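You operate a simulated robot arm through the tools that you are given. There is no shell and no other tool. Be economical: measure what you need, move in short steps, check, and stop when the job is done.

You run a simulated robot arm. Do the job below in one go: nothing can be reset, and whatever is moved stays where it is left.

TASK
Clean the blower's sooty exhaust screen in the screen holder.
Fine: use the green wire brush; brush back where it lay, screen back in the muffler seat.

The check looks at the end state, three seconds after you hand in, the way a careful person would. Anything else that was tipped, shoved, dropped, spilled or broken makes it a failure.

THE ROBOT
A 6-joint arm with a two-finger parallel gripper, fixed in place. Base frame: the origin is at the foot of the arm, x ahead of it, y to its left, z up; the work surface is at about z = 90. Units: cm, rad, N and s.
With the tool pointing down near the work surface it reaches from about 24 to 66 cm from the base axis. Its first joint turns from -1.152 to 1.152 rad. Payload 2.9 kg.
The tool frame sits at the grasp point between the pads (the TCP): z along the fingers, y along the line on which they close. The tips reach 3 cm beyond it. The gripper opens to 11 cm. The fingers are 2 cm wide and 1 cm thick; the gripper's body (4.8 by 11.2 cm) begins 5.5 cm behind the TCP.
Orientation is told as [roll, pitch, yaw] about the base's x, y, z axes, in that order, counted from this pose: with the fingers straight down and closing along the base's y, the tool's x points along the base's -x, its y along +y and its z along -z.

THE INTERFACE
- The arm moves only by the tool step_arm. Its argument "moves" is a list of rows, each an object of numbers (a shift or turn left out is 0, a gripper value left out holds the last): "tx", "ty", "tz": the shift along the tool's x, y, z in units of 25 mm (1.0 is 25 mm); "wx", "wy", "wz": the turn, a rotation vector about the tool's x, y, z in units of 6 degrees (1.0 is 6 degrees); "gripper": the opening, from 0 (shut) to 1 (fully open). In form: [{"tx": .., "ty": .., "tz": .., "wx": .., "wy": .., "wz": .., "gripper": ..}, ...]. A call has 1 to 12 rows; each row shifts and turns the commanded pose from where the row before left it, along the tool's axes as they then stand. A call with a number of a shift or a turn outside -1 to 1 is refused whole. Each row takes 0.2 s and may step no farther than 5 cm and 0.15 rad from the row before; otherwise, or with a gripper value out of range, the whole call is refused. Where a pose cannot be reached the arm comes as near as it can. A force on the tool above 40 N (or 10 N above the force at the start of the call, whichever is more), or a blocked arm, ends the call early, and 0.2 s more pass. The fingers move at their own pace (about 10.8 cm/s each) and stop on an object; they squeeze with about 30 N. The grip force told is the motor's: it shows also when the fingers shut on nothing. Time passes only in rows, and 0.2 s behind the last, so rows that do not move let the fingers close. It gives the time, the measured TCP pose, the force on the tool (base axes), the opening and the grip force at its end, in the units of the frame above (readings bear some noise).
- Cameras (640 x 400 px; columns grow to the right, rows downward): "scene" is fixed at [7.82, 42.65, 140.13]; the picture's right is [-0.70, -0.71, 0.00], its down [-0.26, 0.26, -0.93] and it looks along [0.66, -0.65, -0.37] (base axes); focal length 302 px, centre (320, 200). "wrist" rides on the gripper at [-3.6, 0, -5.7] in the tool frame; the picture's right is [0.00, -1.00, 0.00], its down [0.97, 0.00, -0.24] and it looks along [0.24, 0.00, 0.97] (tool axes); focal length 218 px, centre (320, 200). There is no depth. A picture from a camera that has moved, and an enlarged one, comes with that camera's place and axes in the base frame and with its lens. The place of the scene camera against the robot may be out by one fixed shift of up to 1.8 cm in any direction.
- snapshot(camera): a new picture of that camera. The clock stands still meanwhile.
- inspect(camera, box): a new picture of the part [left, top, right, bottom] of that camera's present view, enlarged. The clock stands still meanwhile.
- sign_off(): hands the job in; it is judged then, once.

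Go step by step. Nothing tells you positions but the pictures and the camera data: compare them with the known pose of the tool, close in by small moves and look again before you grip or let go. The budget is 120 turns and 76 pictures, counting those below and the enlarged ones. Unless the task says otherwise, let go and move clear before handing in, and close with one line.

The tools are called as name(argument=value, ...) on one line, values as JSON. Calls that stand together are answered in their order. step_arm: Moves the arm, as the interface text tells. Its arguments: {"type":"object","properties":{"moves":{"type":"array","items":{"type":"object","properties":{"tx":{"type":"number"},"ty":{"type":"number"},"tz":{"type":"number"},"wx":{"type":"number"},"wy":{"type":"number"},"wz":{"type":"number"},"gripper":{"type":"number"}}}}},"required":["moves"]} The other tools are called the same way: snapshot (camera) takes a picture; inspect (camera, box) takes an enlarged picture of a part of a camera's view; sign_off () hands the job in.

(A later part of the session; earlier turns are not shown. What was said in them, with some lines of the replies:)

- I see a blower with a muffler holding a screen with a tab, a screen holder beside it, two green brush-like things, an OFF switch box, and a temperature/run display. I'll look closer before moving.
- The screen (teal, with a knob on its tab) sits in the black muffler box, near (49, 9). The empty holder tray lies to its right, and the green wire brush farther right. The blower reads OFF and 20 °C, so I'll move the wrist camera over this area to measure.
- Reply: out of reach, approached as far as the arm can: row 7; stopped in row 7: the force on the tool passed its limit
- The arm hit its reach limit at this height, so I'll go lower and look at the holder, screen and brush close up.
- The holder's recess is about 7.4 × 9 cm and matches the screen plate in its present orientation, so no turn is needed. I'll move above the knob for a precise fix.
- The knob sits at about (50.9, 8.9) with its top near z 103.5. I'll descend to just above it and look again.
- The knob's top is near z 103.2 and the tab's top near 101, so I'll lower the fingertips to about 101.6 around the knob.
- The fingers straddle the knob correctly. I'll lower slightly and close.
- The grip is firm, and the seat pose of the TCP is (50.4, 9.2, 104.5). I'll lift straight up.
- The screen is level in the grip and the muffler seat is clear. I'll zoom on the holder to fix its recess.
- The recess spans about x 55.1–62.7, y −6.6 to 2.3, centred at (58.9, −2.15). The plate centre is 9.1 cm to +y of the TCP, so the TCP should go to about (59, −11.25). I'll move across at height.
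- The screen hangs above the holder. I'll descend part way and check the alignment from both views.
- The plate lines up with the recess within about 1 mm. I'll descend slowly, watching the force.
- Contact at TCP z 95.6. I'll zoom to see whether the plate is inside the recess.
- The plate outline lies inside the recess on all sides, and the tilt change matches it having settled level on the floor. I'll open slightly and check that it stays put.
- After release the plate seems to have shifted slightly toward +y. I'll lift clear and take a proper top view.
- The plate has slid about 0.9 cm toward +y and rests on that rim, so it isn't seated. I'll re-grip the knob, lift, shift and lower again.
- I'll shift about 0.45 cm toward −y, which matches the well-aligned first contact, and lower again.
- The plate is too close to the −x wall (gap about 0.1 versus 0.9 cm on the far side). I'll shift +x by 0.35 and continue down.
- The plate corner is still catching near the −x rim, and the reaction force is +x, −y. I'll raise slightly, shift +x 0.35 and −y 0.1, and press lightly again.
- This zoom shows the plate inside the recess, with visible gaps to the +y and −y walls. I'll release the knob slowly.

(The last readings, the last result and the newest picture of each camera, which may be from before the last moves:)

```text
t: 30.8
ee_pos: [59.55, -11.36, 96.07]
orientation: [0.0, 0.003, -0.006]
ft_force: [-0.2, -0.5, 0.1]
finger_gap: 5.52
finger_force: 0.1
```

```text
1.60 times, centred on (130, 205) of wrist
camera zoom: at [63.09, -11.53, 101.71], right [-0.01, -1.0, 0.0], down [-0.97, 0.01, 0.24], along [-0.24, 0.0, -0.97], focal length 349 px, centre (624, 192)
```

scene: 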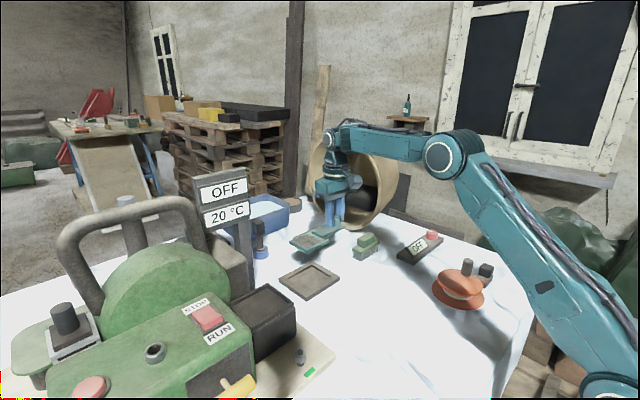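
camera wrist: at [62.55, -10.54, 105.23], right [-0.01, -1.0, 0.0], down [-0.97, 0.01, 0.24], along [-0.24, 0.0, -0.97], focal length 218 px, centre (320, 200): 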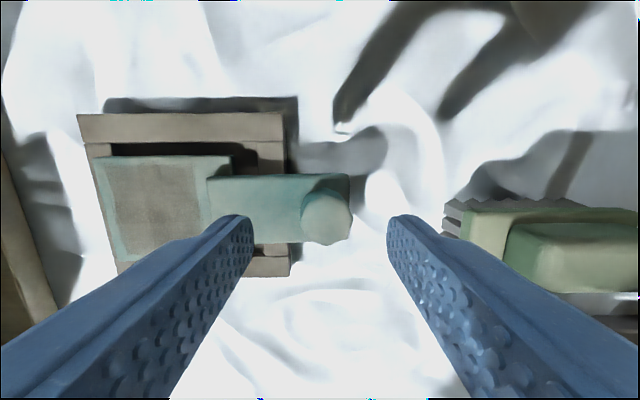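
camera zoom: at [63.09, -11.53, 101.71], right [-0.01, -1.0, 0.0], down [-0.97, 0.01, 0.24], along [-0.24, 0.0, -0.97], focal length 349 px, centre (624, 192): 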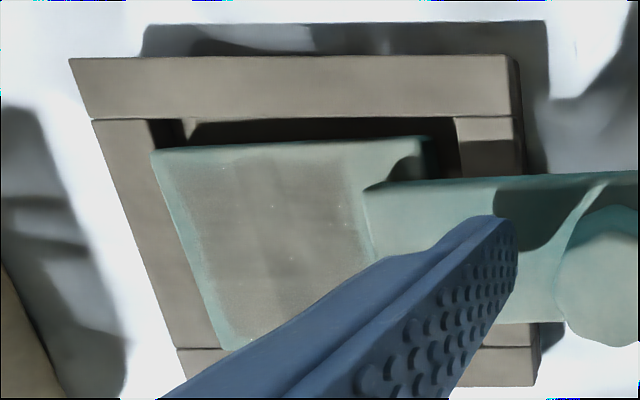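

The plate has dropped in and sits properly in the recess. Next I'll lift clear, open the gripper and view the brush from above.

step_arm(moves=[{"tz": -0.4}, {"tz": -0.8}, {"tz": -1}, {"tz": -1}, {"tz": -1}, {"ty": -1, "gripper": 1}, {"ty": -1}, {"ty": -1, "tx": 0.3}, {"ty": -1, "tx": 0.3}, {}])

snapshot(camera="wrist")

inspect(camera="scene", box=[280, 150, 440, 310])

```text
t: 33.0
ee_pos: [57.94, -21.61, 106.65]
orientation: [0.001, 0.002, -0.008]
ft_force: [-0.3, 0.5, -0.5]
finger_gap: 10.99
finger_force: 0.0
```

```text
27 pictures are left
camera wrist: at [61.43, -21.61, 112.23], right [-0.01, -1.0, 0.0], down [-0.97, 0.01, 0.24], along [-0.24, 0.0, -0.97], focal length 218 px, centre (320, 200)
```

wrist: 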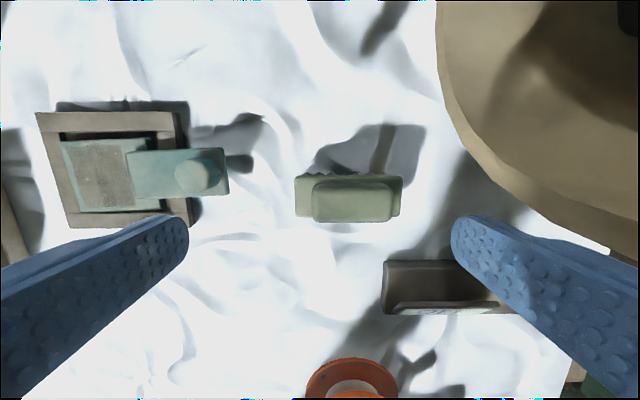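

```text
2.50 times, centred on (360, 230) of scene
camera zoom: at [7.82, 42.65, 140.13], right [-0.7, -0.71, 0.0], down [-0.26, 0.26, -0.93], along [0.66, -0.65, -0.37], focal length 756 px, centre (220, 125)
```

zoom: 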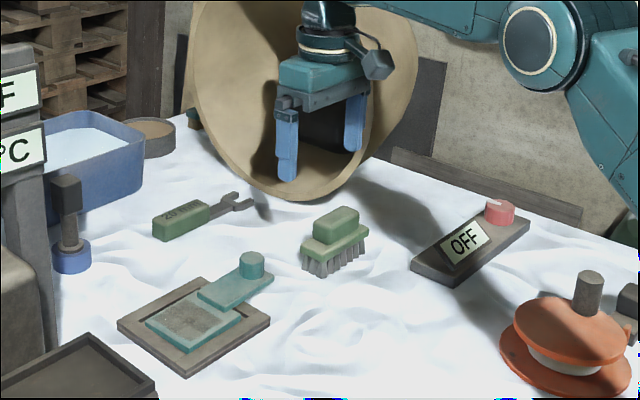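

The brush handle measures about 6.4 cm along y and 3.2 cm across, centred near (57.3, −24.2) with its top near z 95.5. I'll grip it lengthwise without turning the wrist, so I descend above it and look.

step_arm(moves=[{"ty": -1, "tx": 0.25}, {"tz": 1}, {"tz": 1}, {"tz": 0.8}, {}])

snapshot(camera="wrist")

inspect(camera="scene", box=[325, 190, 415, 270])

```text
t: 34.2
ee_pos: [57.34, -23.98, 99.54]
orientation: [0.001, 0.004, -0.007]
ft_force: [0.3, 0.0, -0.2]
finger_gap: 11.04
finger_force: 0.1
```

```text
25 pictures are left
camera wrist: at [60.8, -24.01, 105.15], right [-0.01, -1.0, 0.0], down [-0.97, 0.01, 0.24], along [-0.24, 0.0, -0.97], focal length 218 px, centre (320, 200)
```

wrist: 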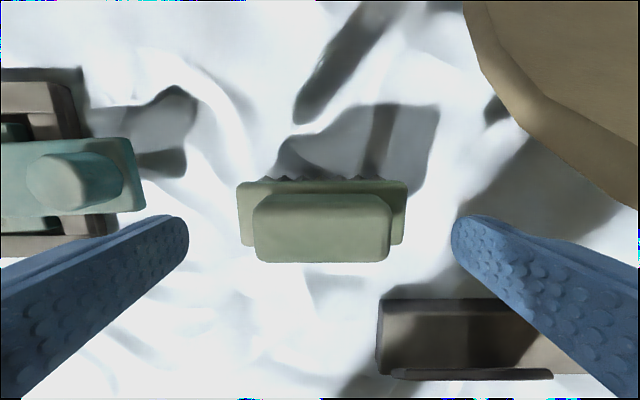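

```text
5.00 times, centred on (370, 230) of scene
camera zoom: at [7.82, 42.65, 140.13], right [-0.7, -0.71, 0.0], down [-0.26, 0.26, -0.93], along [0.66, -0.65, -0.37], focal length 1511 px, centre (70, 50)
```

zoom: 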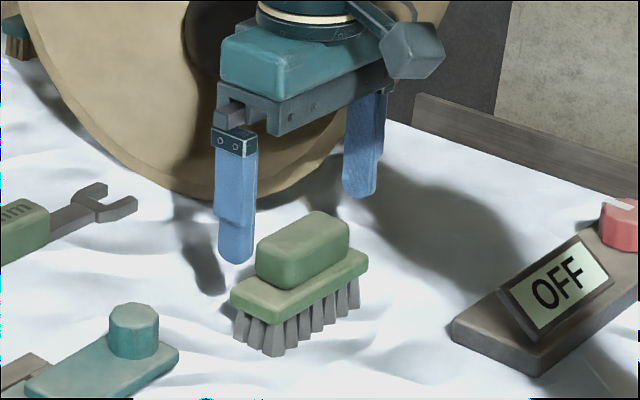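

I'll lower the fingertips to just above the brush's base plate, then close on the handle ends.

step_arm(moves=[{"tx": 0.1, "ty": -0.05, "tz": 0.5}, {"tz": 0.46}, {}, {"gripper": 0.75}, {"gripper": 0.65}, {"gripper": 0.55}, {"gripper": 0.4}, {}, {}])

inspect(camera="scene", box=[325, 190, 415, 270])

```text
t: 36.2
ee_pos: [57.08, -24.17, 97.12]
orientation: [0.003, 0.002, -0.008]
ft_force: [0.0, -0.9, 0.6]
finger_gap: 6.34
finger_force: 29.9
```

```text
5.00 times, centred on (370, 230) of scene
camera zoom: at [7.82, 42.65, 140.13], right [-0.7, -0.71, 0.0], down [-0.26, 0.26, -0.93], along [0.66, -0.65, -0.37], focal length 1511 px, centre (70, 50)
```

zoom: 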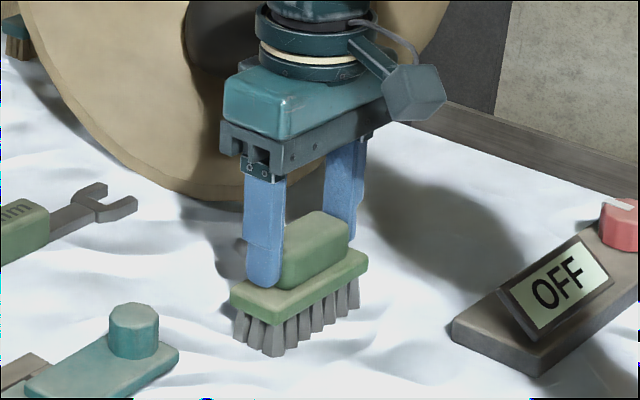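

The brush is held with its rest pose at TCP (57.08, −24.17, 97.12). I'll lift it, carry it over to the mesh and pause above it.

step_arm(moves=[{"tz": -0.3}, {"tz": -0.7}, {"tz": -1}, {"tz": -1}, {"tz": -0.8}, {"ty": 0.8, "tx": -0.2}, {"ty": 1, "tx": -0.2}, {"ty": 1, "tx": -0.2}, {"ty": 1, "tx": -0.2}, {"ty": 1}, {"ty": 1}, {}])

step_arm(moves=[{"ty": 1}, {"ty": 1}, {"ty": 1}, {"ty": 0.7}, {"tz": 0.6}, {"tz": 0.6}, {}])

inspect(camera="scene", box=[270, 210, 380, 310])

snapshot(camera="wrist")

```text
t: 38.8
ee_pos: [59.36, -9.58, 106.49]
orientation: [0.0, 0.004, -0.01]
ft_force: [-0.5, -0.6, -1.4]
finger_gap: 6.34
finger_force: 30.3
```

```text
t: 40.4
ee_pos: [59.36, -0.44, 103.55]
orientation: [0.001, 0.004, -0.006]
ft_force: [-0.2, 0.1, -1.9]
finger_gap: 6.34
finger_force: 30.2
```

```text
4.00 times, centred on (325, 260) of scene
camera zoom: at [7.82, 42.65, 140.13], right [-0.7, -0.71, 0.0], down [-0.26, 0.26, -0.93], along [0.66, -0.65, -0.37], focal length 1209 px, centre (300, -40)
```

zoom: 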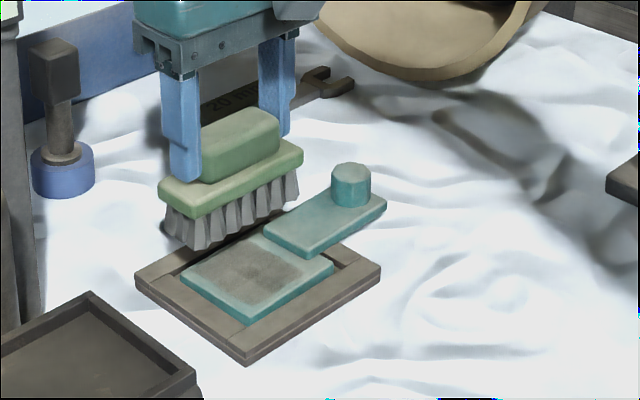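

```text
21 pictures are left
camera wrist: at [62.96, -0.43, 109.23], right [-0.01, -1.0, 0.0], down [-0.97, 0.01, 0.24], along [-0.24, 0.0, -0.97], focal length 218 px, centre (320, 200)
```

wrist: 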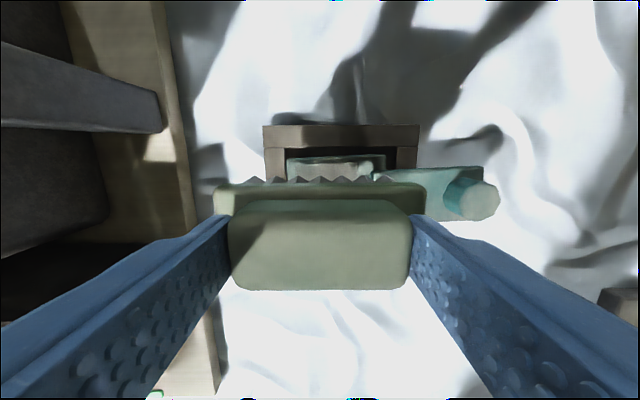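

The −y bristle end is close to the tab edge (y ≈ −4.5), so I'll shift 0.35 cm to +y and descend to first contact.

step_arm(moves=[{"ty": 0.14, "tz": 0.5}, {"tz": 0.6}, {"tz": 0.4}, {"tz": 0.1}, {"tz": 0.1}, {}])

inspect(camera="scene", box=[280, 230, 370, 310])

```text
t: 41.8
ee_pos: [59.41, 0.12, 99.49]
orientation: [0.002, -0.002, -0.005]
ft_force: [0.6, 8.3, 22.5]
finger_gap: 6.43
finger_force: 29.7
```

```text
5.00 times, centred on (325, 270) of scene
camera zoom: at [7.78, 42.68, 140.12], right [-0.7, -0.71, 0.0], down [-0.26, 0.26, -0.93], along [0.66, -0.65, -0.37], focal length 1511 px, centre (295, -150)
```

zoom: 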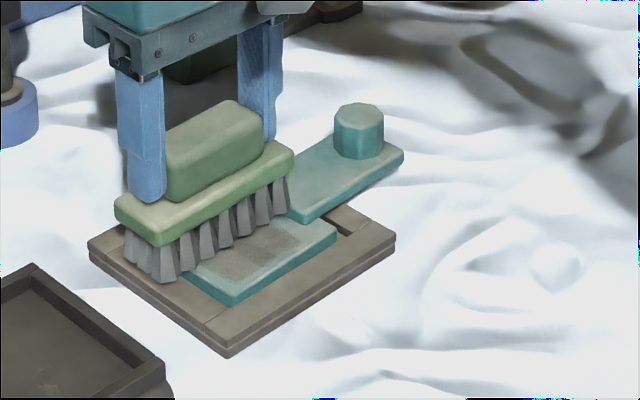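

Contact is a bit firm (22 N) with a sideways push off the tab. I'll ease up, shift slightly to +y, and make strokes along x.

step_arm(moves=[{"tz": -0.1}, {"ty": 0.08}, {}, {}])

```text
t: 42.8
ee_pos: [59.28, 0.1, 99.62]
orientation: [0.0, 0.007, -0.009]
ft_force: [-0.6, -3.0, 11.1]
finger_gap: 6.39
finger_force: 29.8
```

step_arm(moves=[{"tz": -0.02, "tx": -0.25}, {"tx": -0.25}, {"tx": -0.25}, {"tx": 0.3}, {"tx": 0.3}, {"tx": 0.3}, {"tx": 0.3}, {"tx": 0.3}, {}])

inspect(camera="scene", box=[280, 230, 370, 310])

```text
t: 44.8
ee_pos: [57.44, 0.29, 99.64]
orientation: [0.001, 0.003, -0.006]
ft_force: [-0.4, 0.3, -1.8]
finger_gap: 6.35
finger_force: 29.9
```

```text
5.00 times, centred on (325, 270) of scene
camera zoom: at [7.82, 42.65, 140.13], right [-0.7, -0.71, 0.0], down [-0.26, 0.26, -0.93], along [0.66, -0.65, -0.37], focal length 1511 px, centre (295, -150)
```

zoom: 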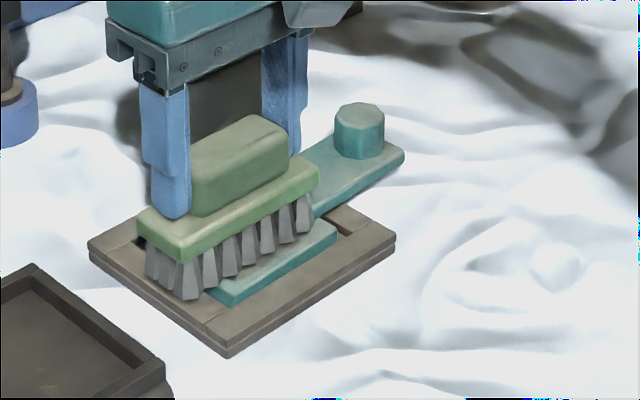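

Contact was lost at the end, so I'll press down a touch more and stroke back and forth.

step_arm(moves=[{"tz": 0.05}, {"tx": -0.3}, {"tx": -0.3}, {"tx": -0.3}, {"tx": -0.3}, {"tx": -0.3}, {}])

step_arm(moves=[{"tx": 0.3}, {"tx": 0.3}, {"tx": 0.3}, {"tx": 0.3}, {"tx": 0.3}, {}])

step_arm(moves=[{"tx": -0.3}, {"tx": -0.3}, {"tx": -0.3}, {"tx": -0.3}, {"tx": -0.3}, {}])

inspect(camera="scene", box=[280, 230, 370, 310])

```text
t: 46.4
ee_pos: [61.21, 0.23, 99.42]
orientation: [0.001, 0.003, -0.006]
ft_force: [0.2, -0.6, -2.1]
finger_gap: 6.34
finger_force: 30.2
```

```text
t: 47.8
ee_pos: [57.45, 0.16, 99.47]
orientation: [-0.001, 0.003, -0.006]
ft_force: [-0.2, 0.2, -1.6]
finger_gap: 6.35
finger_force: 30.2
```

```text
t: 49.2
ee_pos: [61.17, 0.25, 99.53]
orientation: [-0.001, 0.004, -0.007]
ft_force: [0.0, -0.3, -2.3]
finger_gap: 6.36
finger_force: 30.4
```

```text
5.00 times, centred on (325, 270) of scene
camera zoom: at [7.82, 42.65, 140.13], right [-0.7, -0.71, 0.0], down [-0.26, 0.26, -0.93], along [0.66, -0.65, -0.37], focal length 1511 px, centre (295, -150)
```

zoom: 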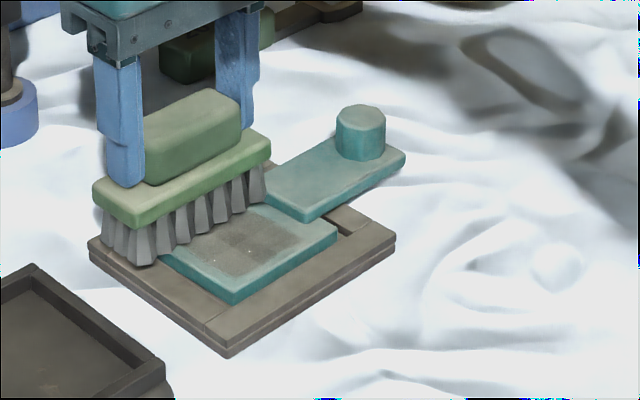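

There is no contact at this height, since the earlier force came from the tab. I'll move to the centre and lower in small steps.

step_arm(moves=[{"tx": 0.35}, {"tx": 0.35}, {"tz": 0.06}, {"tz": 0.06}, {}])

step_arm(moves=[{"tz": 0.06}, {"tz": 0.06}, {}])

```text
t: 50.4
ee_pos: [59.44, 0.17, 99.28]
orientation: [0.0, 0.004, -0.008]
ft_force: [0.5, -1.2, -1.5]
finger_gap: 6.34
finger_force: 30.2
```

```text
t: 51.2
ee_pos: [59.36, 0.26, 98.92]
orientation: [0.001, 0.004, -0.006]
ft_force: [-0.6, -0.4, -1.6]
finger_gap: 6.32
finger_force: 30.3
```

step_arm(moves=[{"tz": 0.05}, {"tz": 0.05}, {}])

inspect(camera="scene", box=[285, 240, 355, 300])

```text
t: 52.0
ee_pos: [59.5, 0.24, 98.71]
orientation: [-0.001, 0.002, -0.007]
ft_force: [-0.6, -0.3, 0.2]
finger_gap: 6.37
finger_force: 29.4
```

```text
6.67 times, centred on (320, 270) of scene
camera zoom: at [7.81, 42.65, 140.13], right [-0.7, -0.71, 0.0], down [-0.26, 0.26, -0.93], along [0.66, -0.65, -0.37], focal length 2015 px, centre (320, -267)
```

zoom: 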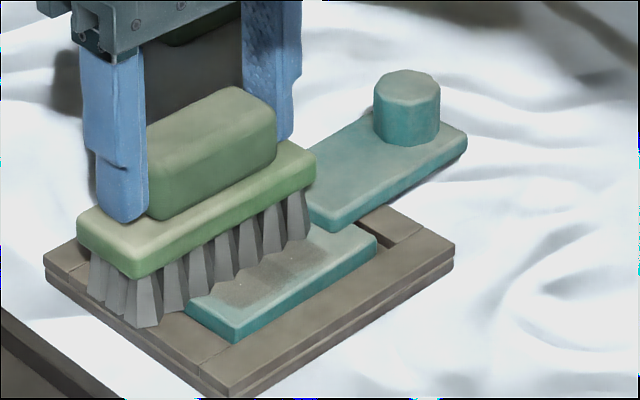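

Light contact begins at TCP z 98.7. I'll press slightly more and stroke across the mesh.

step_arm(moves=[{"tz": 0.04}, {"tx": -0.25}, {"tx": -0.25}, {"tx": -0.25}, {}])

step_arm(moves=[{"tx": 0.3}, {"tx": 0.3}, {"tx": 0.3}, {"tx": 0.3}, {"tx": 0.3}, {}])

step_arm(moves=[{"tx": -0.3}, {"tx": -0.3}, {"tx": -0.3}, {"tx": -0.3}, {"tx": -0.3}, {}])

inspect(camera="scene", box=[285, 240, 355, 300])

```text
t: 53.2
ee_pos: [61.26, 0.17, 98.68]
orientation: [0.0, 0.003, -0.006]
ft_force: [-5.5, 3.1, 14.8]
finger_gap: 6.37
finger_force: 29.6
```

```text
t: 54.6
ee_pos: [57.56, 0.21, 98.71]
orientation: [0.0, 0.001, -0.007]
ft_force: [5.5, -0.1, 14.1]
finger_gap: 6.33
finger_force: 30.2
```

```text
t: 56.0
ee_pos: [61.25, 0.15, 98.7]
orientation: [0.003, 0.004, -0.007]
ft_force: [-7.9, 1.1, 22.9]
finger_gap: 6.32
finger_force: 29.8
```

```text
6.67 times, centred on (320, 270) of scene
camera zoom: at [7.75, 42.66, 140.13], right [-0.7, -0.71, 0.0], down [-0.26, 0.26, -0.93], along [0.66, -0.65, -0.37], focal length 2015 px, centre (320, -267)
```

zoom: 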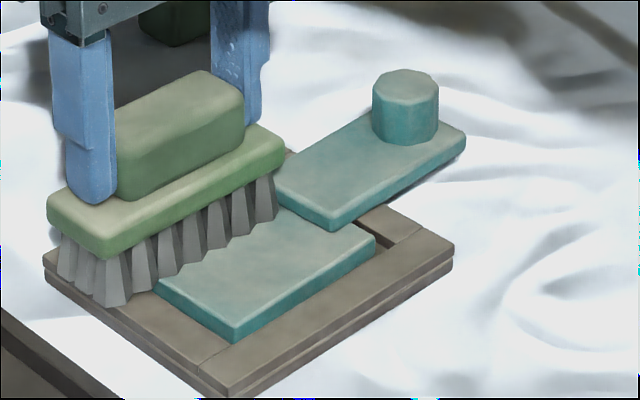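

The visible part of the mesh is now clean. One more pass, then I'll lift and check the rest.

step_arm(moves=[{"tx": 0.3}, {"tx": 0.3}, {"tx": 0.3}, {"tx": 0.3}, {"tx": 0.3}, {}])

step_arm(moves=[{"tz": -0.5}, {"tz": -1}, {"tz": -1}, {"tz": -0.7}, {}])

inspect(camera="scene", box=[285, 240, 355, 300])

```text
t: 57.4
ee_pos: [57.53, 0.22, 98.58]
orientation: [0.0, 0.003, -0.008]
ft_force: [5.8, -0.2, 17.3]
finger_gap: 6.34
finger_force: 30.2
```

```text
t: 58.6
ee_pos: [57.47, 0.11, 106.58]
orientation: [-0.001, 0.003, -0.007]
ft_force: [-0.1, 0.0, -1.3]
finger_gap: 6.35
finger_force: 30.3
```

```text
6.67 times, centred on (320, 270) of scene
camera zoom: at [7.82, 42.65, 140.13], right [-0.7, -0.71, 0.0], down [-0.26, 0.26, -0.93], along [0.66, -0.65, -0.37], focal length 2015 px, centre (320, -267)
```

zoom: 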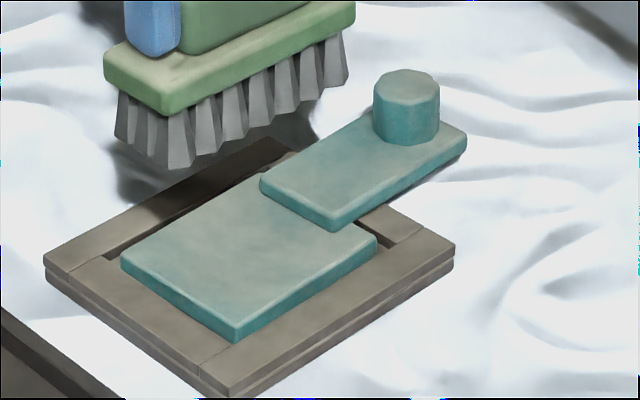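

The screen is fully clean. Now I'll carry the brush back to its resting place.

step_arm(moves=[{"ty": -0.71}, {"ty": -1}, {"ty": -1}, {"ty": -1}, {"ty": -1}, {"ty": -1}, {"ty": -1}, {"ty": -1}, {"ty": -1}, {"ty": -1, "tx": 0.09}, {}])

```text
t: 61.0
ee_pos: [57.26, -23.99, 106.39]
orientation: [0.001, 0.005, -0.005]
ft_force: [0.4, 1.0, -2.7]
finger_gap: 6.34
finger_force: 30.1
```

step_arm(moves=[{"tx": 0.05, "ty": -0.06, "tz": 1}, {"tz": 1}, {"tz": 1}, {"tz": 0.5}, {}, {}])

```text
t: 62.4
ee_pos: [56.95, -24.16, 97.83]
orientation: [0.001, 0.003, -0.007]
ft_force: [0.2, 0.1, -1.2]
finger_gap: 6.35
finger_force: 30.2
```

step_arm(moves=[{"tz": 0.1, "tx": -0.03}, {"tz": 0.1}, {"tz": 0.05}, {}])

inspect(camera="scene", box=[325, 190, 415, 270])

```text
t: 63.4
ee_pos: [57.07, -24.31, 97.07]
orientation: [0.0, 0.003, -0.005]
ft_force: [-0.3, 0.4, -1.3]
finger_gap: 6.34
finger_force: 30.3
```

```text
5.00 times, centred on (370, 230) of scene
camera zoom: at [7.82, 42.65, 140.13], right [-0.7, -0.71, 0.0], down [-0.26, 0.26, -0.93], along [0.66, -0.65, -0.37], focal length 1511 px, centre (70, 50)
```

zoom: 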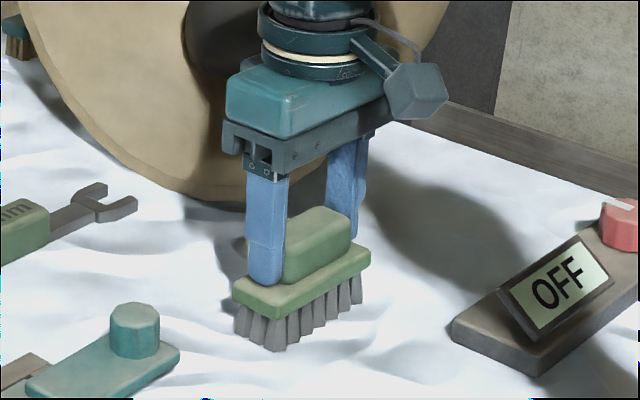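

The brush is back over its spot, just above the cloth. I'll lower gently until contact.

step_arm(moves=[{"ty": 0.06, "tz": 0.05}, {"tz": 0.04}, {}])

step_arm(moves=[{"tz": 0.04}, {}])

```text
t: 64.2
ee_pos: [57.18, -24.13, 96.87]
orientation: [0.0, 0.003, -0.007]
ft_force: [-0.7, 0.1, -1.8]
finger_gap: 6.36
finger_force: 29.9
```

```text
t: 64.8
ee_pos: [57.12, -24.06, 96.81]
orientation: [0.0, 0.002, -0.007]
ft_force: [-3.1, -0.8, 7.3]
finger_gap: 6.37
finger_force: 29.4
```

Contact is made, so I'll release slowly and rise.

step_arm(moves=[{"tz": -0.02}, {}, {"gripper": 0.6}, {"gripper": 0.63}, {"gripper": 0.68}, {"gripper": 0.8}, {"gripper": 1}, {}, {}])

step_arm(moves=[{"tz": -0.4}, {"tz": -1}, {"tz": -1}, {"tz": -1}, {"tz": -0.6}, {}])

inspect(camera="scene", box=[325, 190, 415, 270])

```text
t: 66.8
ee_pos: [57.16, -24.04, 96.82]
orientation: [-0.001, 0.004, -0.007]
ft_force: [-0.5, -0.3, 0.7]
finger_gap: 11.02
finger_force: 0.1
```

```text
t: 68.2
ee_pos: [57.17, -24.05, 106.93]
orientation: [-0.002, 0.004, -0.006]
ft_force: [-0.5, 0.0, -0.3]
finger_gap: 11.01
finger_force: 0.1
```

```text
5.00 times, centred on (370, 230) of scene
camera zoom: at [7.82, 42.65, 140.13], right [-0.7, -0.71, 0.0], down [-0.26, 0.26, -0.93], along [0.66, -0.65, -0.37], focal length 1511 px, centre (70, 50)
```

zoom: 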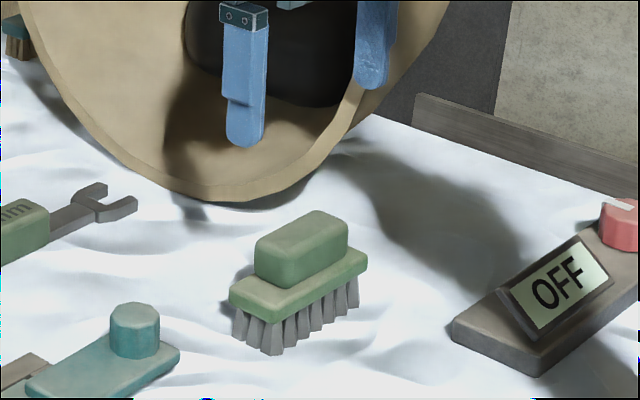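

The brush is back within a millimetre of where it lay. Next I go back to the knob.

step_arm(moves=[{"ty": 1, "tx": -0.2, "gripper": 0.55}, {"ty": 1, "tx": -0.2}, {"ty": 1, "tx": -0.2}, {"ty": 1, "tx": -0.25}, {"ty": 1}, {"ty": 0.15, "tz": 0.8}, {"tz": 1}, {"tz": 0.8}, {}])

snapshot(camera="wrist")

```text
t: 70.2
ee_pos: [59.38, -11.16, 100.43]
orientation: [0.001, 0.002, -0.006]
ft_force: [-0.2, 0.0, 0.1]
finger_gap: 6.05
finger_force: 0.0
```

```text
12 pictures are left
camera wrist: at [62.86, -11.21, 106.06], right [-0.01, -1.0, 0.0], down [-0.97, 0.01, 0.24], along [-0.24, 0.0, -0.97], focal length 218 px, centre (320, 200)
```

wrist: 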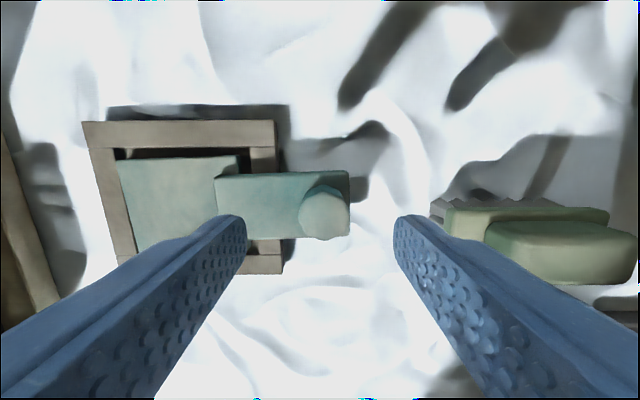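

step_arm(moves=[{"tx": 0.1, "ty": -0.06, "tz": 0.8}, {"tz": 0.8}, {"tz": 0.35}, {}])

inspect(camera="scene", box=[290, 230, 360, 290])

```text
t: 71.2
ee_pos: [59.1, -11.41, 95.67]
orientation: [0.003, 0.004, -0.007]
ft_force: [0.3, -0.3, 1.2]
finger_gap: 6.05
finger_force: 0.1
```

```text
6.67 times, centred on (325, 260) of scene
camera zoom: at [7.82, 42.65, 140.13], right [-0.7, -0.71, 0.0], down [-0.26, 0.26, -0.93], along [0.66, -0.65, -0.37], focal length 2015 px, centre (287, -200)
```

zoom: 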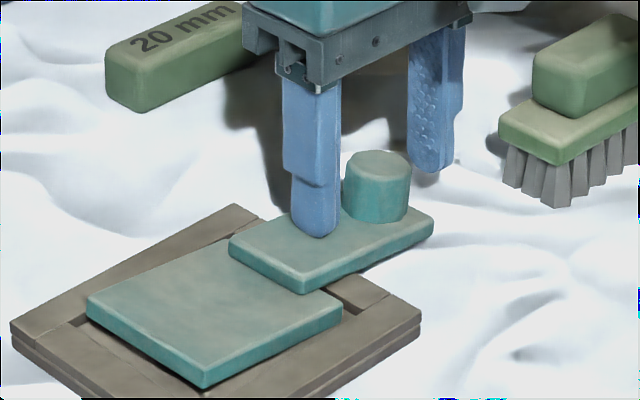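

step_arm(moves=[{"tz": 0.04}, {"gripper": 0.4}, {"gripper": 0.3}, {"gripper": 0.2}, {"gripper": 0}, {}, {}])

step_arm(moves=[{"tz": -0.3}, {"tz": -0.6}, {"tz": -1}, {"tz": -1}, {"tz": -1}, {"tz": -1}, {"tz": -1}, {}])

snapshot(camera="wrist")

```text
t: 72.8
ee_pos: [59.16, -11.33, 95.61]
orientation: [0.0, 0.002, -0.008]
ft_force: [-0.5, 3.7, 10.8]
finger_gap: 2.81
finger_force: 30.0
```

```text
t: 74.6
ee_pos: [58.87, -11.18, 110.12]
orientation: [0.003, 0.005, -0.007]
ft_force: [0.7, -0.5, -1.2]
finger_gap: 2.67
finger_force: 30.1
```

```text
10 pictures are left
camera wrist: at [62.59, -11.32, 115.78], right [-0.01, -1.0, 0.0], down [-0.97, 0.01, 0.24], along [-0.24, 0.0, -0.97], focal length 218 px, centre (320, 200)
```

wrist: 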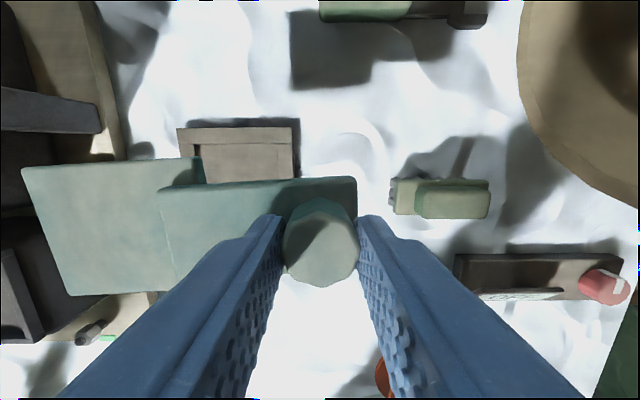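

The screen is gripped but yawed about 0.045 rad in the fingers compared with the original pick. I'll counter-rotate by that amount and carry it back to the muffler.

step_arm(moves=[{"tz": -0.4, "wz": 0.43}, {}, {"tx": 0.76}, {"tx": 0.76}, {"tx": 0.76}, {"tx": 0.76}, {"tx": 0.76}, {}])

step_arm(moves=[{"ty": 0.6}, {"ty": 0.9}, {"ty": 0.9}, {"ty": 0.9}, {"ty": 0.9}, {"ty": 0.9}, {"ty": 0.9}, {"ty": 0.9}, {"ty": 0.9}, {"ty": 0.16}, {}, {}])

snapshot(camera="wrist")

```text
t: 76.4
ee_pos: [49.48, -10.79, 111.2]
orientation: [-0.001, 0.004, -0.051]
ft_force: [0.1, 0.3, -0.9]
finger_gap: 2.67
finger_force: 30.0
```

```text
t: 79.0
ee_pos: [50.77, 9.03, 111.27]
orientation: [-0.001, 0.004, -0.052]
ft_force: [-0.2, 0.2, -0.7]
finger_gap: 2.66
finger_force: 29.8
```

```text
9 pictures are left
camera wrist: at [54.2, 8.79, 116.89], right [-0.05, -1.0, 0.0], down [-0.97, 0.05, 0.24], along [-0.24, 0.01, -0.97], focal length 218 px, centre (320, 200)
```

wrist: 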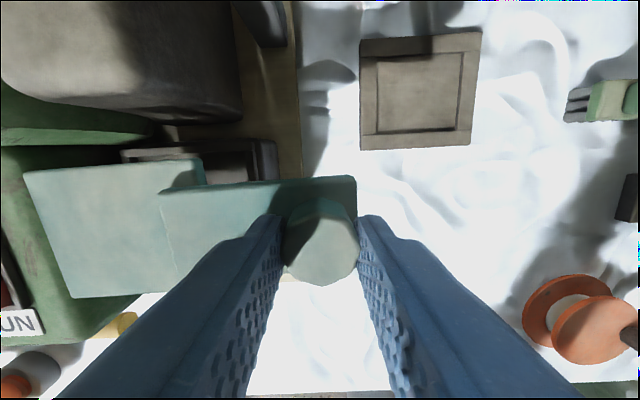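

The plate edge is parallel to the muffler's rim again. I'll correct the position slightly and lower to just above the seat to check.

step_arm(moves=[{"tx": 0.125, "ty": 0.1}, {"tz": 0.6}, {"tz": 0.6}, {"tz": 0.4}, {}, {}])

inspect(camera="scene", box=[225, 250, 335, 340])

inspect(camera="wrist", box=[0, 80, 260, 330])

```text
t: 80.4
ee_pos: [50.33, 9.25, 107.18]
orientation: [0.001, 0.003, -0.053]
ft_force: [0.9, -0.9, -0.8]
finger_gap: 2.68
finger_force: 30.7
```

```text
4.44 times, centred on (280, 295) of scene
camera zoom: at [7.82, 42.65, 140.13], right [-0.7, -0.71, 0.0], down [-0.26, 0.26, -0.93], along [0.66, -0.65, -0.37], focal length 1343 px, centre (498, -222)
```

zoom: 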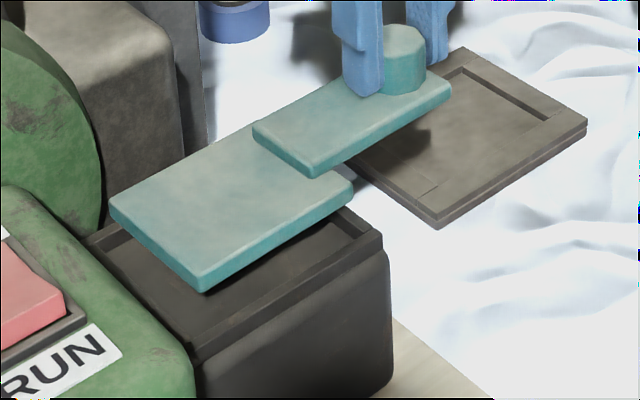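

```text
1.60 times, centred on (130, 205) of wrist
camera zoom: at [53.81, 9.0, 112.87], right [-0.05, -1.0, 0.0], down [-0.97, 0.05, 0.24], along [-0.24, 0.01, -0.97], focal length 349 px, centre (624, 192)
```

zoom: 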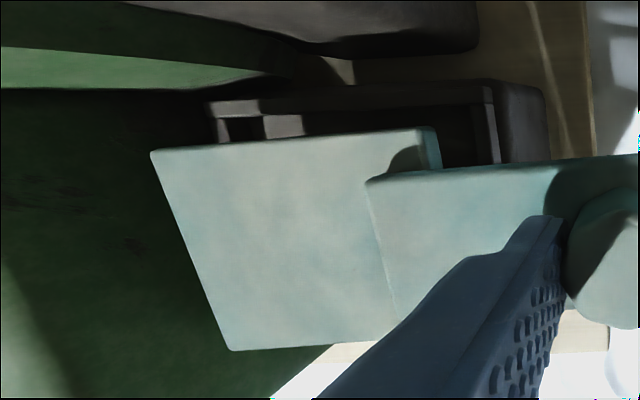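

I'll add a small yaw trim (0.026 rad), then descend gently towards the seat height (TCP z ≈ 104.5).

step_arm(moves=[{"wz": 0.25, "ty": 0.03}, {}, {"tz": 0.25}, {"tz": 0.25}, {"tz": 0.2}, {}])

inspect(camera="scene", box=[225, 250, 335, 340])

```text
t: 81.8
ee_pos: [50.29, 9.43, 105.44]
orientation: [0.001, 0.004, -0.079]
ft_force: [0.6, 0.0, -0.8]
finger_gap: 2.63
finger_force: 30.1
```

```text
4.44 times, centred on (280, 295) of scene
camera zoom: at [7.82, 42.65, 140.13], right [-0.7, -0.71, 0.0], down [-0.26, 0.26, -0.93], along [0.66, -0.65, -0.37], focal length 1343 px, centre (498, -222)
```

zoom: 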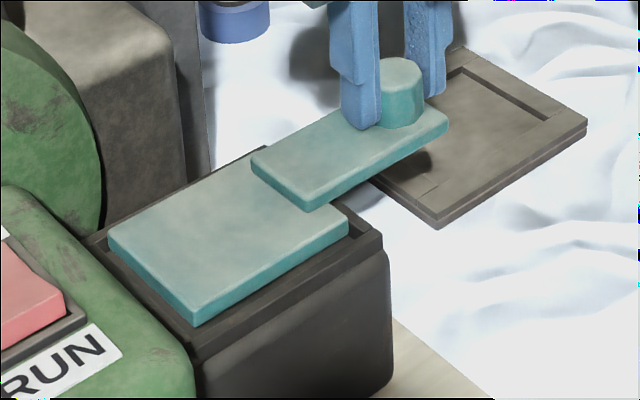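

It looks centred, about 0.2 cm too far toward +y. I'll correct that and lower into the seat.

step_arm(moves=[{"ty": -0.08}, {}, {"tz": 0.12}, {"tz": 0.1}, {}])

step_arm(moves=[{"tz": 0.08}, {"tz": 0.05}, {}])

inspect(camera="scene", box=[225, 270, 305, 340])

```text
t: 83.0
ee_pos: [50.37, 9.16, 105.05]
orientation: [0.0, 0.003, -0.079]
ft_force: [-0.6, -0.4, -1.9]
finger_gap: 2.68
finger_force: 29.6
```

```text
t: 83.8
ee_pos: [50.43, 9.24, 104.71]
orientation: [0.002, 0.0, -0.078]
ft_force: [-1.1, -1.8, 8.8]
finger_gap: 2.67
finger_force: 30.2
```

```text
5.71 times, centred on (265, 305) of scene
camera zoom: at [7.8, 42.64, 140.13], right [-0.7, -0.71, 0.0], down [-0.26, 0.26, -0.93], along [0.66, -0.65, -0.37], focal length 1727 px, centre (634, -400)
```

zoom: 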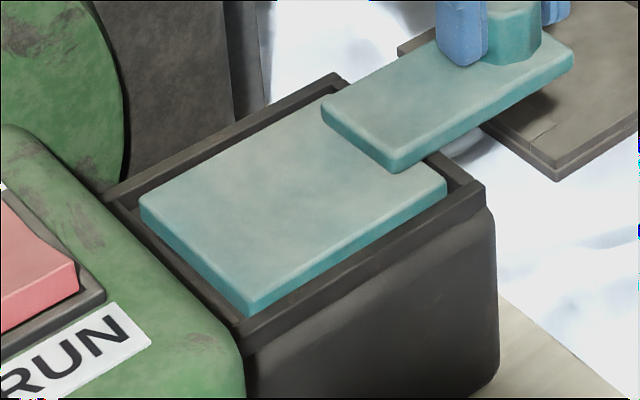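

The plate is inside the box with gaps all round and has made contact. I'll release slowly.

step_arm(moves=[{"tz": 0.02}, {}, {"gripper": 0.26}, {"gripper": 0.29}, {"gripper": 0.33}, {"gripper": 0.4}, {"gripper": 0.52}, {}])

inspect(camera="scene", box=[225, 250, 335, 340])

```text
t: 85.6
ee_pos: [50.32, 9.23, 104.48]
orientation: [0.001, 0.003, -0.079]
ft_force: [0.7, 0.6, -0.4]
finger_gap: 5.72
finger_force: 0.0
```

```text
4.44 times, centred on (280, 295) of scene
camera zoom: at [7.82, 42.65, 140.13], right [-0.7, -0.71, 0.0], down [-0.26, 0.26, -0.93], along [0.66, -0.65, -0.37], focal length 1343 px, centre (498, -222)
```

zoom: 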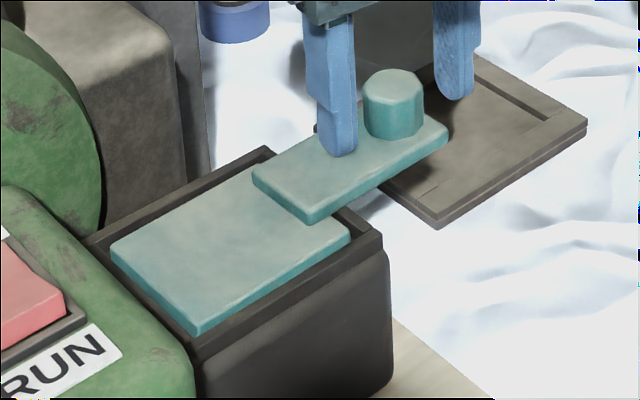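

The screen matches its original seated position. I'll rise straight up and take a final look.

step_arm(moves=[{"tz": -0.4}, {"tz": -0.8}, {"tz": -1}, {"tz": -1}, {"tz": -1}, {"tz": -1, "wz": -0.7}, {"ty": -1}, {"ty": -1}, {"ty": -1}, {}])

snapshot(camera="scene")

snapshot(camera="wrist")

```text
t: 87.8
ee_pos: [50.24, 1.52, 117.52]
orientation: [0.0, 0.003, -0.005]
ft_force: [-0.2, -0.3, 1.1]
finger_gap: 5.75
finger_force: 0.1
```

```text
3 pictures are left
```

scene: 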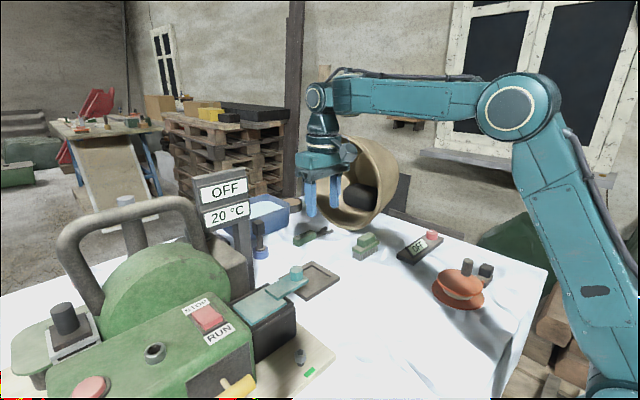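

```text
2 pictures are left
camera wrist: at [53.81, 1.52, 123.09], right [-0.01, -1.0, 0.0], down [-0.97, 0.0, 0.24], along [-0.24, 0.0, -0.97], focal length 218 px, centre (320, 200)
```

wrist: 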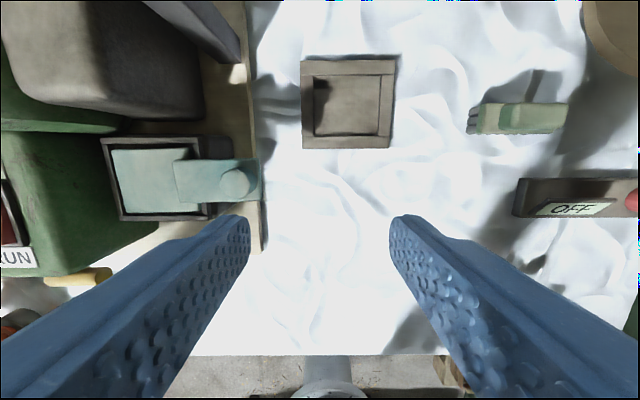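

The clean screen is seated square in the muffler, the brush is back where it lay, and the arm is clear. I see nothing else disturbed, so I'm handing in.

sign_off()

```text
The job is handed in.
```

The screen was brushed clean in the holder with the green wire brush. The brush is back within about a millimetre of where it lay, and the screen is back in the muffler seat. The job has been handed in.
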